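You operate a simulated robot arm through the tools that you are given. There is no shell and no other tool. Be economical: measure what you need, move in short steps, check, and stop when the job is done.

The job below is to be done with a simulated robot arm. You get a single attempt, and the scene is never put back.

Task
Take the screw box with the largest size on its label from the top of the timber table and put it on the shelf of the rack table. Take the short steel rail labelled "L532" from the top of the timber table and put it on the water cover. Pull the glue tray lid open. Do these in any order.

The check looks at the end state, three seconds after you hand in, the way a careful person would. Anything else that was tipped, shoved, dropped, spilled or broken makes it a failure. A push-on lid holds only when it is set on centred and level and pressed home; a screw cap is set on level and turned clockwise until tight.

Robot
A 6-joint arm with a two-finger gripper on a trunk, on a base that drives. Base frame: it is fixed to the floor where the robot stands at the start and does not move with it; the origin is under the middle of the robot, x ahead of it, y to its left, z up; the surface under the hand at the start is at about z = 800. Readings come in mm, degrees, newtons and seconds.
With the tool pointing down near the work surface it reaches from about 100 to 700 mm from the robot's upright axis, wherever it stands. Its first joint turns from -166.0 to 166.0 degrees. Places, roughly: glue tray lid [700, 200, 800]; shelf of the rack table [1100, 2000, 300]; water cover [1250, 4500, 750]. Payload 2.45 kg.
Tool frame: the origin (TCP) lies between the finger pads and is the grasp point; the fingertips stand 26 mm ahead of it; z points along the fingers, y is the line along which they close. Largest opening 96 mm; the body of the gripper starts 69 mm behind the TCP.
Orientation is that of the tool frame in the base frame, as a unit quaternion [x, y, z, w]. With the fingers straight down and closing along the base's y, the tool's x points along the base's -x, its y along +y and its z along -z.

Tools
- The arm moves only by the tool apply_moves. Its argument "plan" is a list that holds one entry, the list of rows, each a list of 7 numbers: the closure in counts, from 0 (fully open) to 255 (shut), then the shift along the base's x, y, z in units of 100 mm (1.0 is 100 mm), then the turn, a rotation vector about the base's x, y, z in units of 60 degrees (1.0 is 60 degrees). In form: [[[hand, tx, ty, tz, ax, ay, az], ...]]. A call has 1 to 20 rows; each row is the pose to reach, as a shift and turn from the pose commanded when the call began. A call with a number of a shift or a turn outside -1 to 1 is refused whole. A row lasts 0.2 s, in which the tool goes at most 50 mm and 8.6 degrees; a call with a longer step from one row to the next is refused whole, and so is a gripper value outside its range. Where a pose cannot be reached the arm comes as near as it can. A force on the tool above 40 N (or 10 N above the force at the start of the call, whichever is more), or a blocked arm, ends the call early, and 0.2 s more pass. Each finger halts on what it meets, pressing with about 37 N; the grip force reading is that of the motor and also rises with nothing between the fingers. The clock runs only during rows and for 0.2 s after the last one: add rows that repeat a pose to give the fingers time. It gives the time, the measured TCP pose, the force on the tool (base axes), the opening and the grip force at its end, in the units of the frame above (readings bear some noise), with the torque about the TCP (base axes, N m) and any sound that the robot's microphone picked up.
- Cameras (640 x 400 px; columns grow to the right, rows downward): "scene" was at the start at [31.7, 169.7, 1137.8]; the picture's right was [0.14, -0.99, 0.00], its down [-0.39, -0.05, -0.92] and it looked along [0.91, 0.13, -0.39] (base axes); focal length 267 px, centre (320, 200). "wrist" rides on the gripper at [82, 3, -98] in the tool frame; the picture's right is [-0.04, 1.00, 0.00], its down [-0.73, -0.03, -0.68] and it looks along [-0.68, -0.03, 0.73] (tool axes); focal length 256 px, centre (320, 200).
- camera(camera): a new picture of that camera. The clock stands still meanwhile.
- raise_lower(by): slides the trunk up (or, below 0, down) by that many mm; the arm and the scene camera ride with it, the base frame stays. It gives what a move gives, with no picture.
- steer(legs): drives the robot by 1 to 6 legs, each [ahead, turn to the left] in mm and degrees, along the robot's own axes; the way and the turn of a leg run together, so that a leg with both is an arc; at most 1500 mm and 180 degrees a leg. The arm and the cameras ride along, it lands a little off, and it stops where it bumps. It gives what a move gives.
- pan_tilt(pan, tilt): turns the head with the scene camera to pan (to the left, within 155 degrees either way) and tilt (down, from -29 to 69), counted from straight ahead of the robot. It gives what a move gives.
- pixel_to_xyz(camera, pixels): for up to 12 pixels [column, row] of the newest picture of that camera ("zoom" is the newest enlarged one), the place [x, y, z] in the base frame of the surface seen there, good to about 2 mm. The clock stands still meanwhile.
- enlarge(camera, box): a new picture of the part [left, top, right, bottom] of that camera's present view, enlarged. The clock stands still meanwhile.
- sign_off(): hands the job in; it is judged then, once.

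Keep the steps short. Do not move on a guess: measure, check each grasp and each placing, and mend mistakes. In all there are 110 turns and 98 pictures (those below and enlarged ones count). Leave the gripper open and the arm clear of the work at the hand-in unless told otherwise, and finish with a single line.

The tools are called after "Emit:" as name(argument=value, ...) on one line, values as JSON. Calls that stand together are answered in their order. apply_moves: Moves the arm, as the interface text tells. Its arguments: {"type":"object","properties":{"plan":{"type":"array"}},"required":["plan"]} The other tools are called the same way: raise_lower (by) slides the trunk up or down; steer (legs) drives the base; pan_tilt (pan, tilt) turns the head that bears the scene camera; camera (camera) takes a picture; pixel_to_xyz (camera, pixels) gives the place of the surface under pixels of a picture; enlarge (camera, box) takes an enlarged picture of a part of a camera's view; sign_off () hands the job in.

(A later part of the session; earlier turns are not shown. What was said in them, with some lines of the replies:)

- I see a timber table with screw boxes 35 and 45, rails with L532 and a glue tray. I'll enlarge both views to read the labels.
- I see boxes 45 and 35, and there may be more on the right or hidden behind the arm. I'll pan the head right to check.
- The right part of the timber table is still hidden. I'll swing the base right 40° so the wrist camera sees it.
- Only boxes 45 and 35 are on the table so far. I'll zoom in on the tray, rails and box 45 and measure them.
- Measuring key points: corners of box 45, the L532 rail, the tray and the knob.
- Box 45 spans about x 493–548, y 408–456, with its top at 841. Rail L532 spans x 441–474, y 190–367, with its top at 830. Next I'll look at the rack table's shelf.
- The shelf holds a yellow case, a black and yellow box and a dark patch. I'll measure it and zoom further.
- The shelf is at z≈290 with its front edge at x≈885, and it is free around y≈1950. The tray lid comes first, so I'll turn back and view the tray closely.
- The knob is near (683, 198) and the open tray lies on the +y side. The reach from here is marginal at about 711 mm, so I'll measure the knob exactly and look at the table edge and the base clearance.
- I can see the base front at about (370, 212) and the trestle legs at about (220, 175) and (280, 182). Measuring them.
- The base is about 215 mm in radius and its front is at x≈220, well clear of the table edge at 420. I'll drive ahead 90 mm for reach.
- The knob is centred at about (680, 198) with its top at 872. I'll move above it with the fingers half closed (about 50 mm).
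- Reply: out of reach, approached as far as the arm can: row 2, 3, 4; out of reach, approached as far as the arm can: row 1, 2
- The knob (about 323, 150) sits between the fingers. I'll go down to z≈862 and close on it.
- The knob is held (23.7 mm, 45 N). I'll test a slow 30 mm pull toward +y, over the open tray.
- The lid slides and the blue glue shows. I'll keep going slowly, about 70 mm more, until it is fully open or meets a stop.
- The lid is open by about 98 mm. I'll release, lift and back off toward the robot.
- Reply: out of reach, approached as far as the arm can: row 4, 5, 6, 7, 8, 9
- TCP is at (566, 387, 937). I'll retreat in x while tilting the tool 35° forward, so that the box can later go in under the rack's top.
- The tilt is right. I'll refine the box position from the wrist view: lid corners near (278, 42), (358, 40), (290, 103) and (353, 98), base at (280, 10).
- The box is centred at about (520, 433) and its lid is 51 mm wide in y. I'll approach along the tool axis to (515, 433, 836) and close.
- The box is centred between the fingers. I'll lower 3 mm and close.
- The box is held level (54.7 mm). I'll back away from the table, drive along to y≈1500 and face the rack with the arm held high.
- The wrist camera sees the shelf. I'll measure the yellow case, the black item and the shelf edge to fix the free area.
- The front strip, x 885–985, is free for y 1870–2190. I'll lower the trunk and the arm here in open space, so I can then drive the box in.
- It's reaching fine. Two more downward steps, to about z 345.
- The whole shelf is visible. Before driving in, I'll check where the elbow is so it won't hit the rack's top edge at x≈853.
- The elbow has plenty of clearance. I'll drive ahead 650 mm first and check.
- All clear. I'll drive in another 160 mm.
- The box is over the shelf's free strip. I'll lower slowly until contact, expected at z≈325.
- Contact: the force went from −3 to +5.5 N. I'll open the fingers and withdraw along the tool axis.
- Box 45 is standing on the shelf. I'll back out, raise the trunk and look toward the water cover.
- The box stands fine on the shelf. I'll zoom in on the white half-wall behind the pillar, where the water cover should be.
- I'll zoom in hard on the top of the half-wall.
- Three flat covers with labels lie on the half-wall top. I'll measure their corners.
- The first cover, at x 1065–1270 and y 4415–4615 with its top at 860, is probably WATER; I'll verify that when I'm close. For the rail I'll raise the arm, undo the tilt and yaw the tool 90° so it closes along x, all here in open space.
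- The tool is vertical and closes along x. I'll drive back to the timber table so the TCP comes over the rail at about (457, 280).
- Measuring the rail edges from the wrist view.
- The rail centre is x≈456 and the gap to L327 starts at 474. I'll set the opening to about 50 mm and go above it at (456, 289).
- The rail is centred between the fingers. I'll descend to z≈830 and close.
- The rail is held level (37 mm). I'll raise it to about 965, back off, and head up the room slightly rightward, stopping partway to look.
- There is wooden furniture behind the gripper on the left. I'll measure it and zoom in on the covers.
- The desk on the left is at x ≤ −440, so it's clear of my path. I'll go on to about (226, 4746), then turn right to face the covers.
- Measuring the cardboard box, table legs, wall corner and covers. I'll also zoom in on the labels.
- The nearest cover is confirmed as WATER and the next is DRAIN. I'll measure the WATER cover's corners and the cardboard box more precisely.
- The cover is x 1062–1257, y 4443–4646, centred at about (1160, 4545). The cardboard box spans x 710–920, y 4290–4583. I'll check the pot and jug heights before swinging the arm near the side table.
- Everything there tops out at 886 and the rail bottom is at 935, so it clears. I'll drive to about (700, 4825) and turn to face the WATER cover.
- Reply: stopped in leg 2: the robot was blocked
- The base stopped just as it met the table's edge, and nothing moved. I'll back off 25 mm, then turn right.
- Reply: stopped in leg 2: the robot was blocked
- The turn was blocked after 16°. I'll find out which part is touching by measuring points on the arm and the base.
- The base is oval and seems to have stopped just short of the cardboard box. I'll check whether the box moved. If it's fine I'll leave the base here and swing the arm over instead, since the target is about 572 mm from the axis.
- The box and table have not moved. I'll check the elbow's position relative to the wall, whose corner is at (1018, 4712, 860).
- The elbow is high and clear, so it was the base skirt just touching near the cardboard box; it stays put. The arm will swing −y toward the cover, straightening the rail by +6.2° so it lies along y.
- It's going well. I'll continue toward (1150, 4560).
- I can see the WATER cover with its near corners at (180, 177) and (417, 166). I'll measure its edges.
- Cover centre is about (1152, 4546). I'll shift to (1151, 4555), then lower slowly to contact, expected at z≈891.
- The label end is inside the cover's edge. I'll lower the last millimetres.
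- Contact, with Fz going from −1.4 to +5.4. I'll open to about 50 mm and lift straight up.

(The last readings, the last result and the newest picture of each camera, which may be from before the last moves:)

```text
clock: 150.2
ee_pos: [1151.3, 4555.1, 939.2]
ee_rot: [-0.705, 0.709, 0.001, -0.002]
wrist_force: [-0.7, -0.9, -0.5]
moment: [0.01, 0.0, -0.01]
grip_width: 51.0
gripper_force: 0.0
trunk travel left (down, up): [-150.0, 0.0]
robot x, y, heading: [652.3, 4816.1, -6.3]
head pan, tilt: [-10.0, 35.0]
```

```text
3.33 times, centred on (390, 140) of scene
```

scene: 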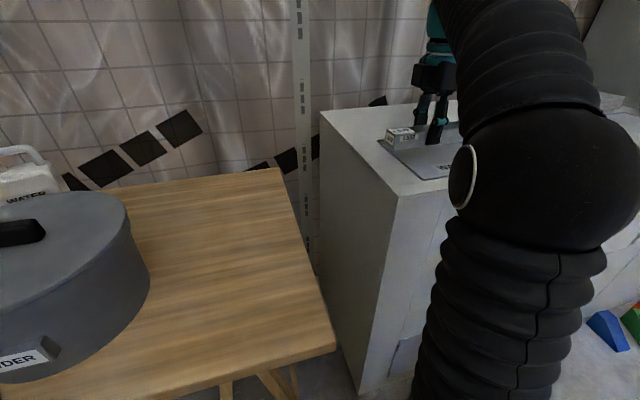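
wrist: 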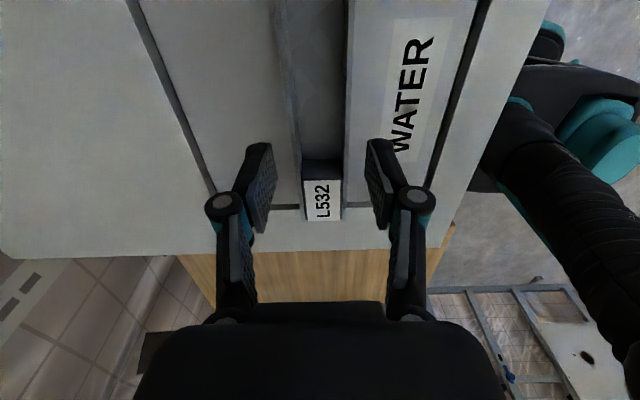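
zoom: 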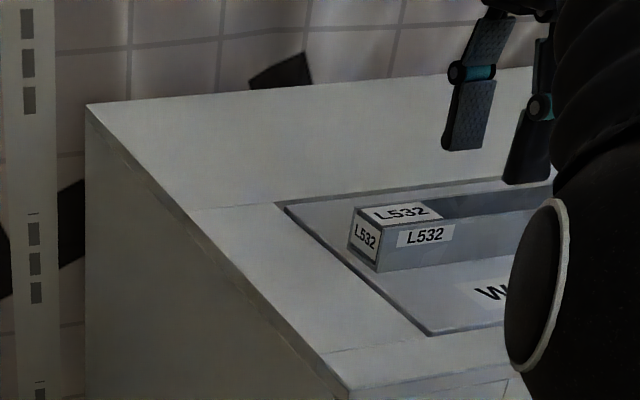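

The rail lies flat on the WATER cover. I'll open fully and reverse straight back to clear the area, then check.

Emit:
apply_moves(plan=[[[60, 0, 0, 0.2, 0, 0, 0], [0, 0, 0, 0.2, 0, 0, 0], [0, 0, 0, 0.2, 0, 0, 0]]])

Emit:
steer(legs=[[-400, 0]])

Emit:
pan_tilt(pan=-10, tilt=25)

Emit:
camera(camera="scene")

Emit:
camera(camera="wrist")

```text
clock: 151.1
ee_pos: [1151.8, 4556.9, 960.8]
ee_rot: [-0.705, 0.709, 0.001, -0.003]
wrist_force: [0.3, 0.9, 1.0]
moment: [0.0, 0.01, -0.01]
grip_width: 96.2
gripper_force: 0.0
trunk travel left (down, up): [-150.0, 0.0]
robot x, y, heading: [652.4, 4821.7, -6.0]
head pan, tilt: [-10.0, 35.0]
```

```text
clock: 153.5
ee_pos: [756.6, 4598.7, 960.0]
ee_rot: [-0.705, 0.709, 0.002, -0.002]
wrist_force: [0.2, 0.3, 0.2]
moment: [0.0, 0.01, -0.01]
grip_width: 96.1
gripper_force: 0.0
trunk travel left (down, up): [-150.0, 0.0]
robot x, y, heading: [255.7, 4860.0, -6.0]
head pan, tilt: [-10.0, 35.0]
```

```text
clock: 154.2
ee_pos: [757.0, 4597.9, 960.2]
ee_rot: [-0.705, 0.709, 0.001, -0.003]
wrist_force: [0.4, -0.4, 0.0]
moment: [0.01, 0.03, 0.0]
grip_width: 96.0
gripper_force: 0.0
trunk travel left (down, up): [-150.0, 0.0]
robot x, y, heading: [257.1, 4860.2, -6.1]
head pan, tilt: [-10.0, 25.0]
```

```text
30 pictures are left
```

scene: 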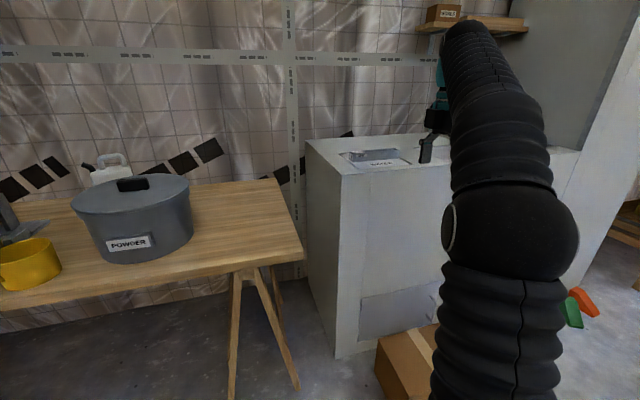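

```text
29 pictures are left
```

wrist: 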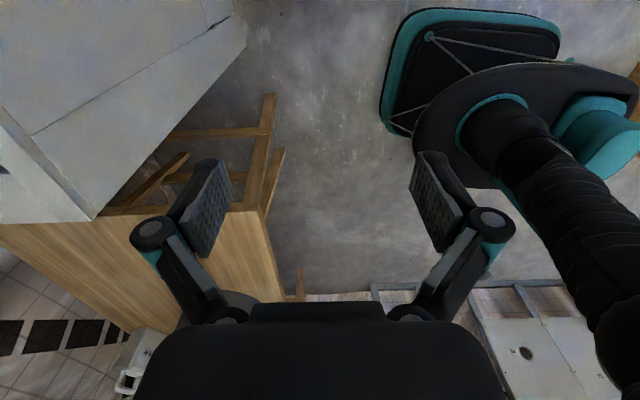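

I'll verify the rail's final pose and the cardboard box's position.

Emit:
enlarge(camera="scene", box=[300, 120, 460, 200])

Emit:
pixel_to_xyz(camera="scene", pixels=[[380, 338], [420, 328], [302, 262], [382, 160], [355, 153]])

```text
4.00 times, centred on (380, 160) of scene
```

zoom: 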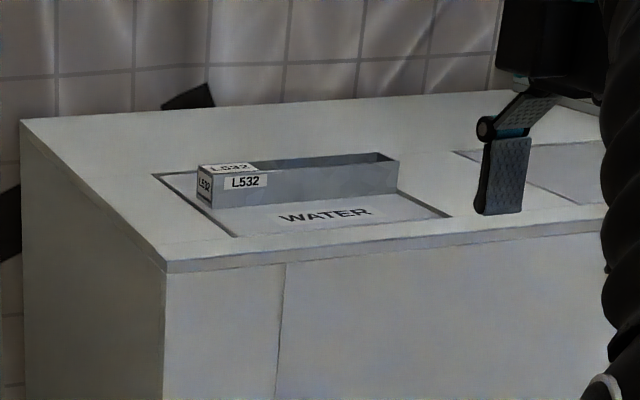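

```text
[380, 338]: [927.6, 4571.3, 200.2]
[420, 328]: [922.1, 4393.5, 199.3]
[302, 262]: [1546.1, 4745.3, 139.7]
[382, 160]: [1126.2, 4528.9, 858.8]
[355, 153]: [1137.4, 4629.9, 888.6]
```

The rail sits fully inside the WATER cover and the cardboard box is where it was. The glue lid was open when I last passed, and box 45 is on the shelf. The gripper is open and clear, so I'm handing in.

Emit:
sign_off()

```text
The job is handed in.
```

Screw box 45 is on the rack table's shelf, rail L532 is on the WATER cover, and the glue tray lid is open; while parking, the base touched the side table and the cardboard box, and neither measured as moved.
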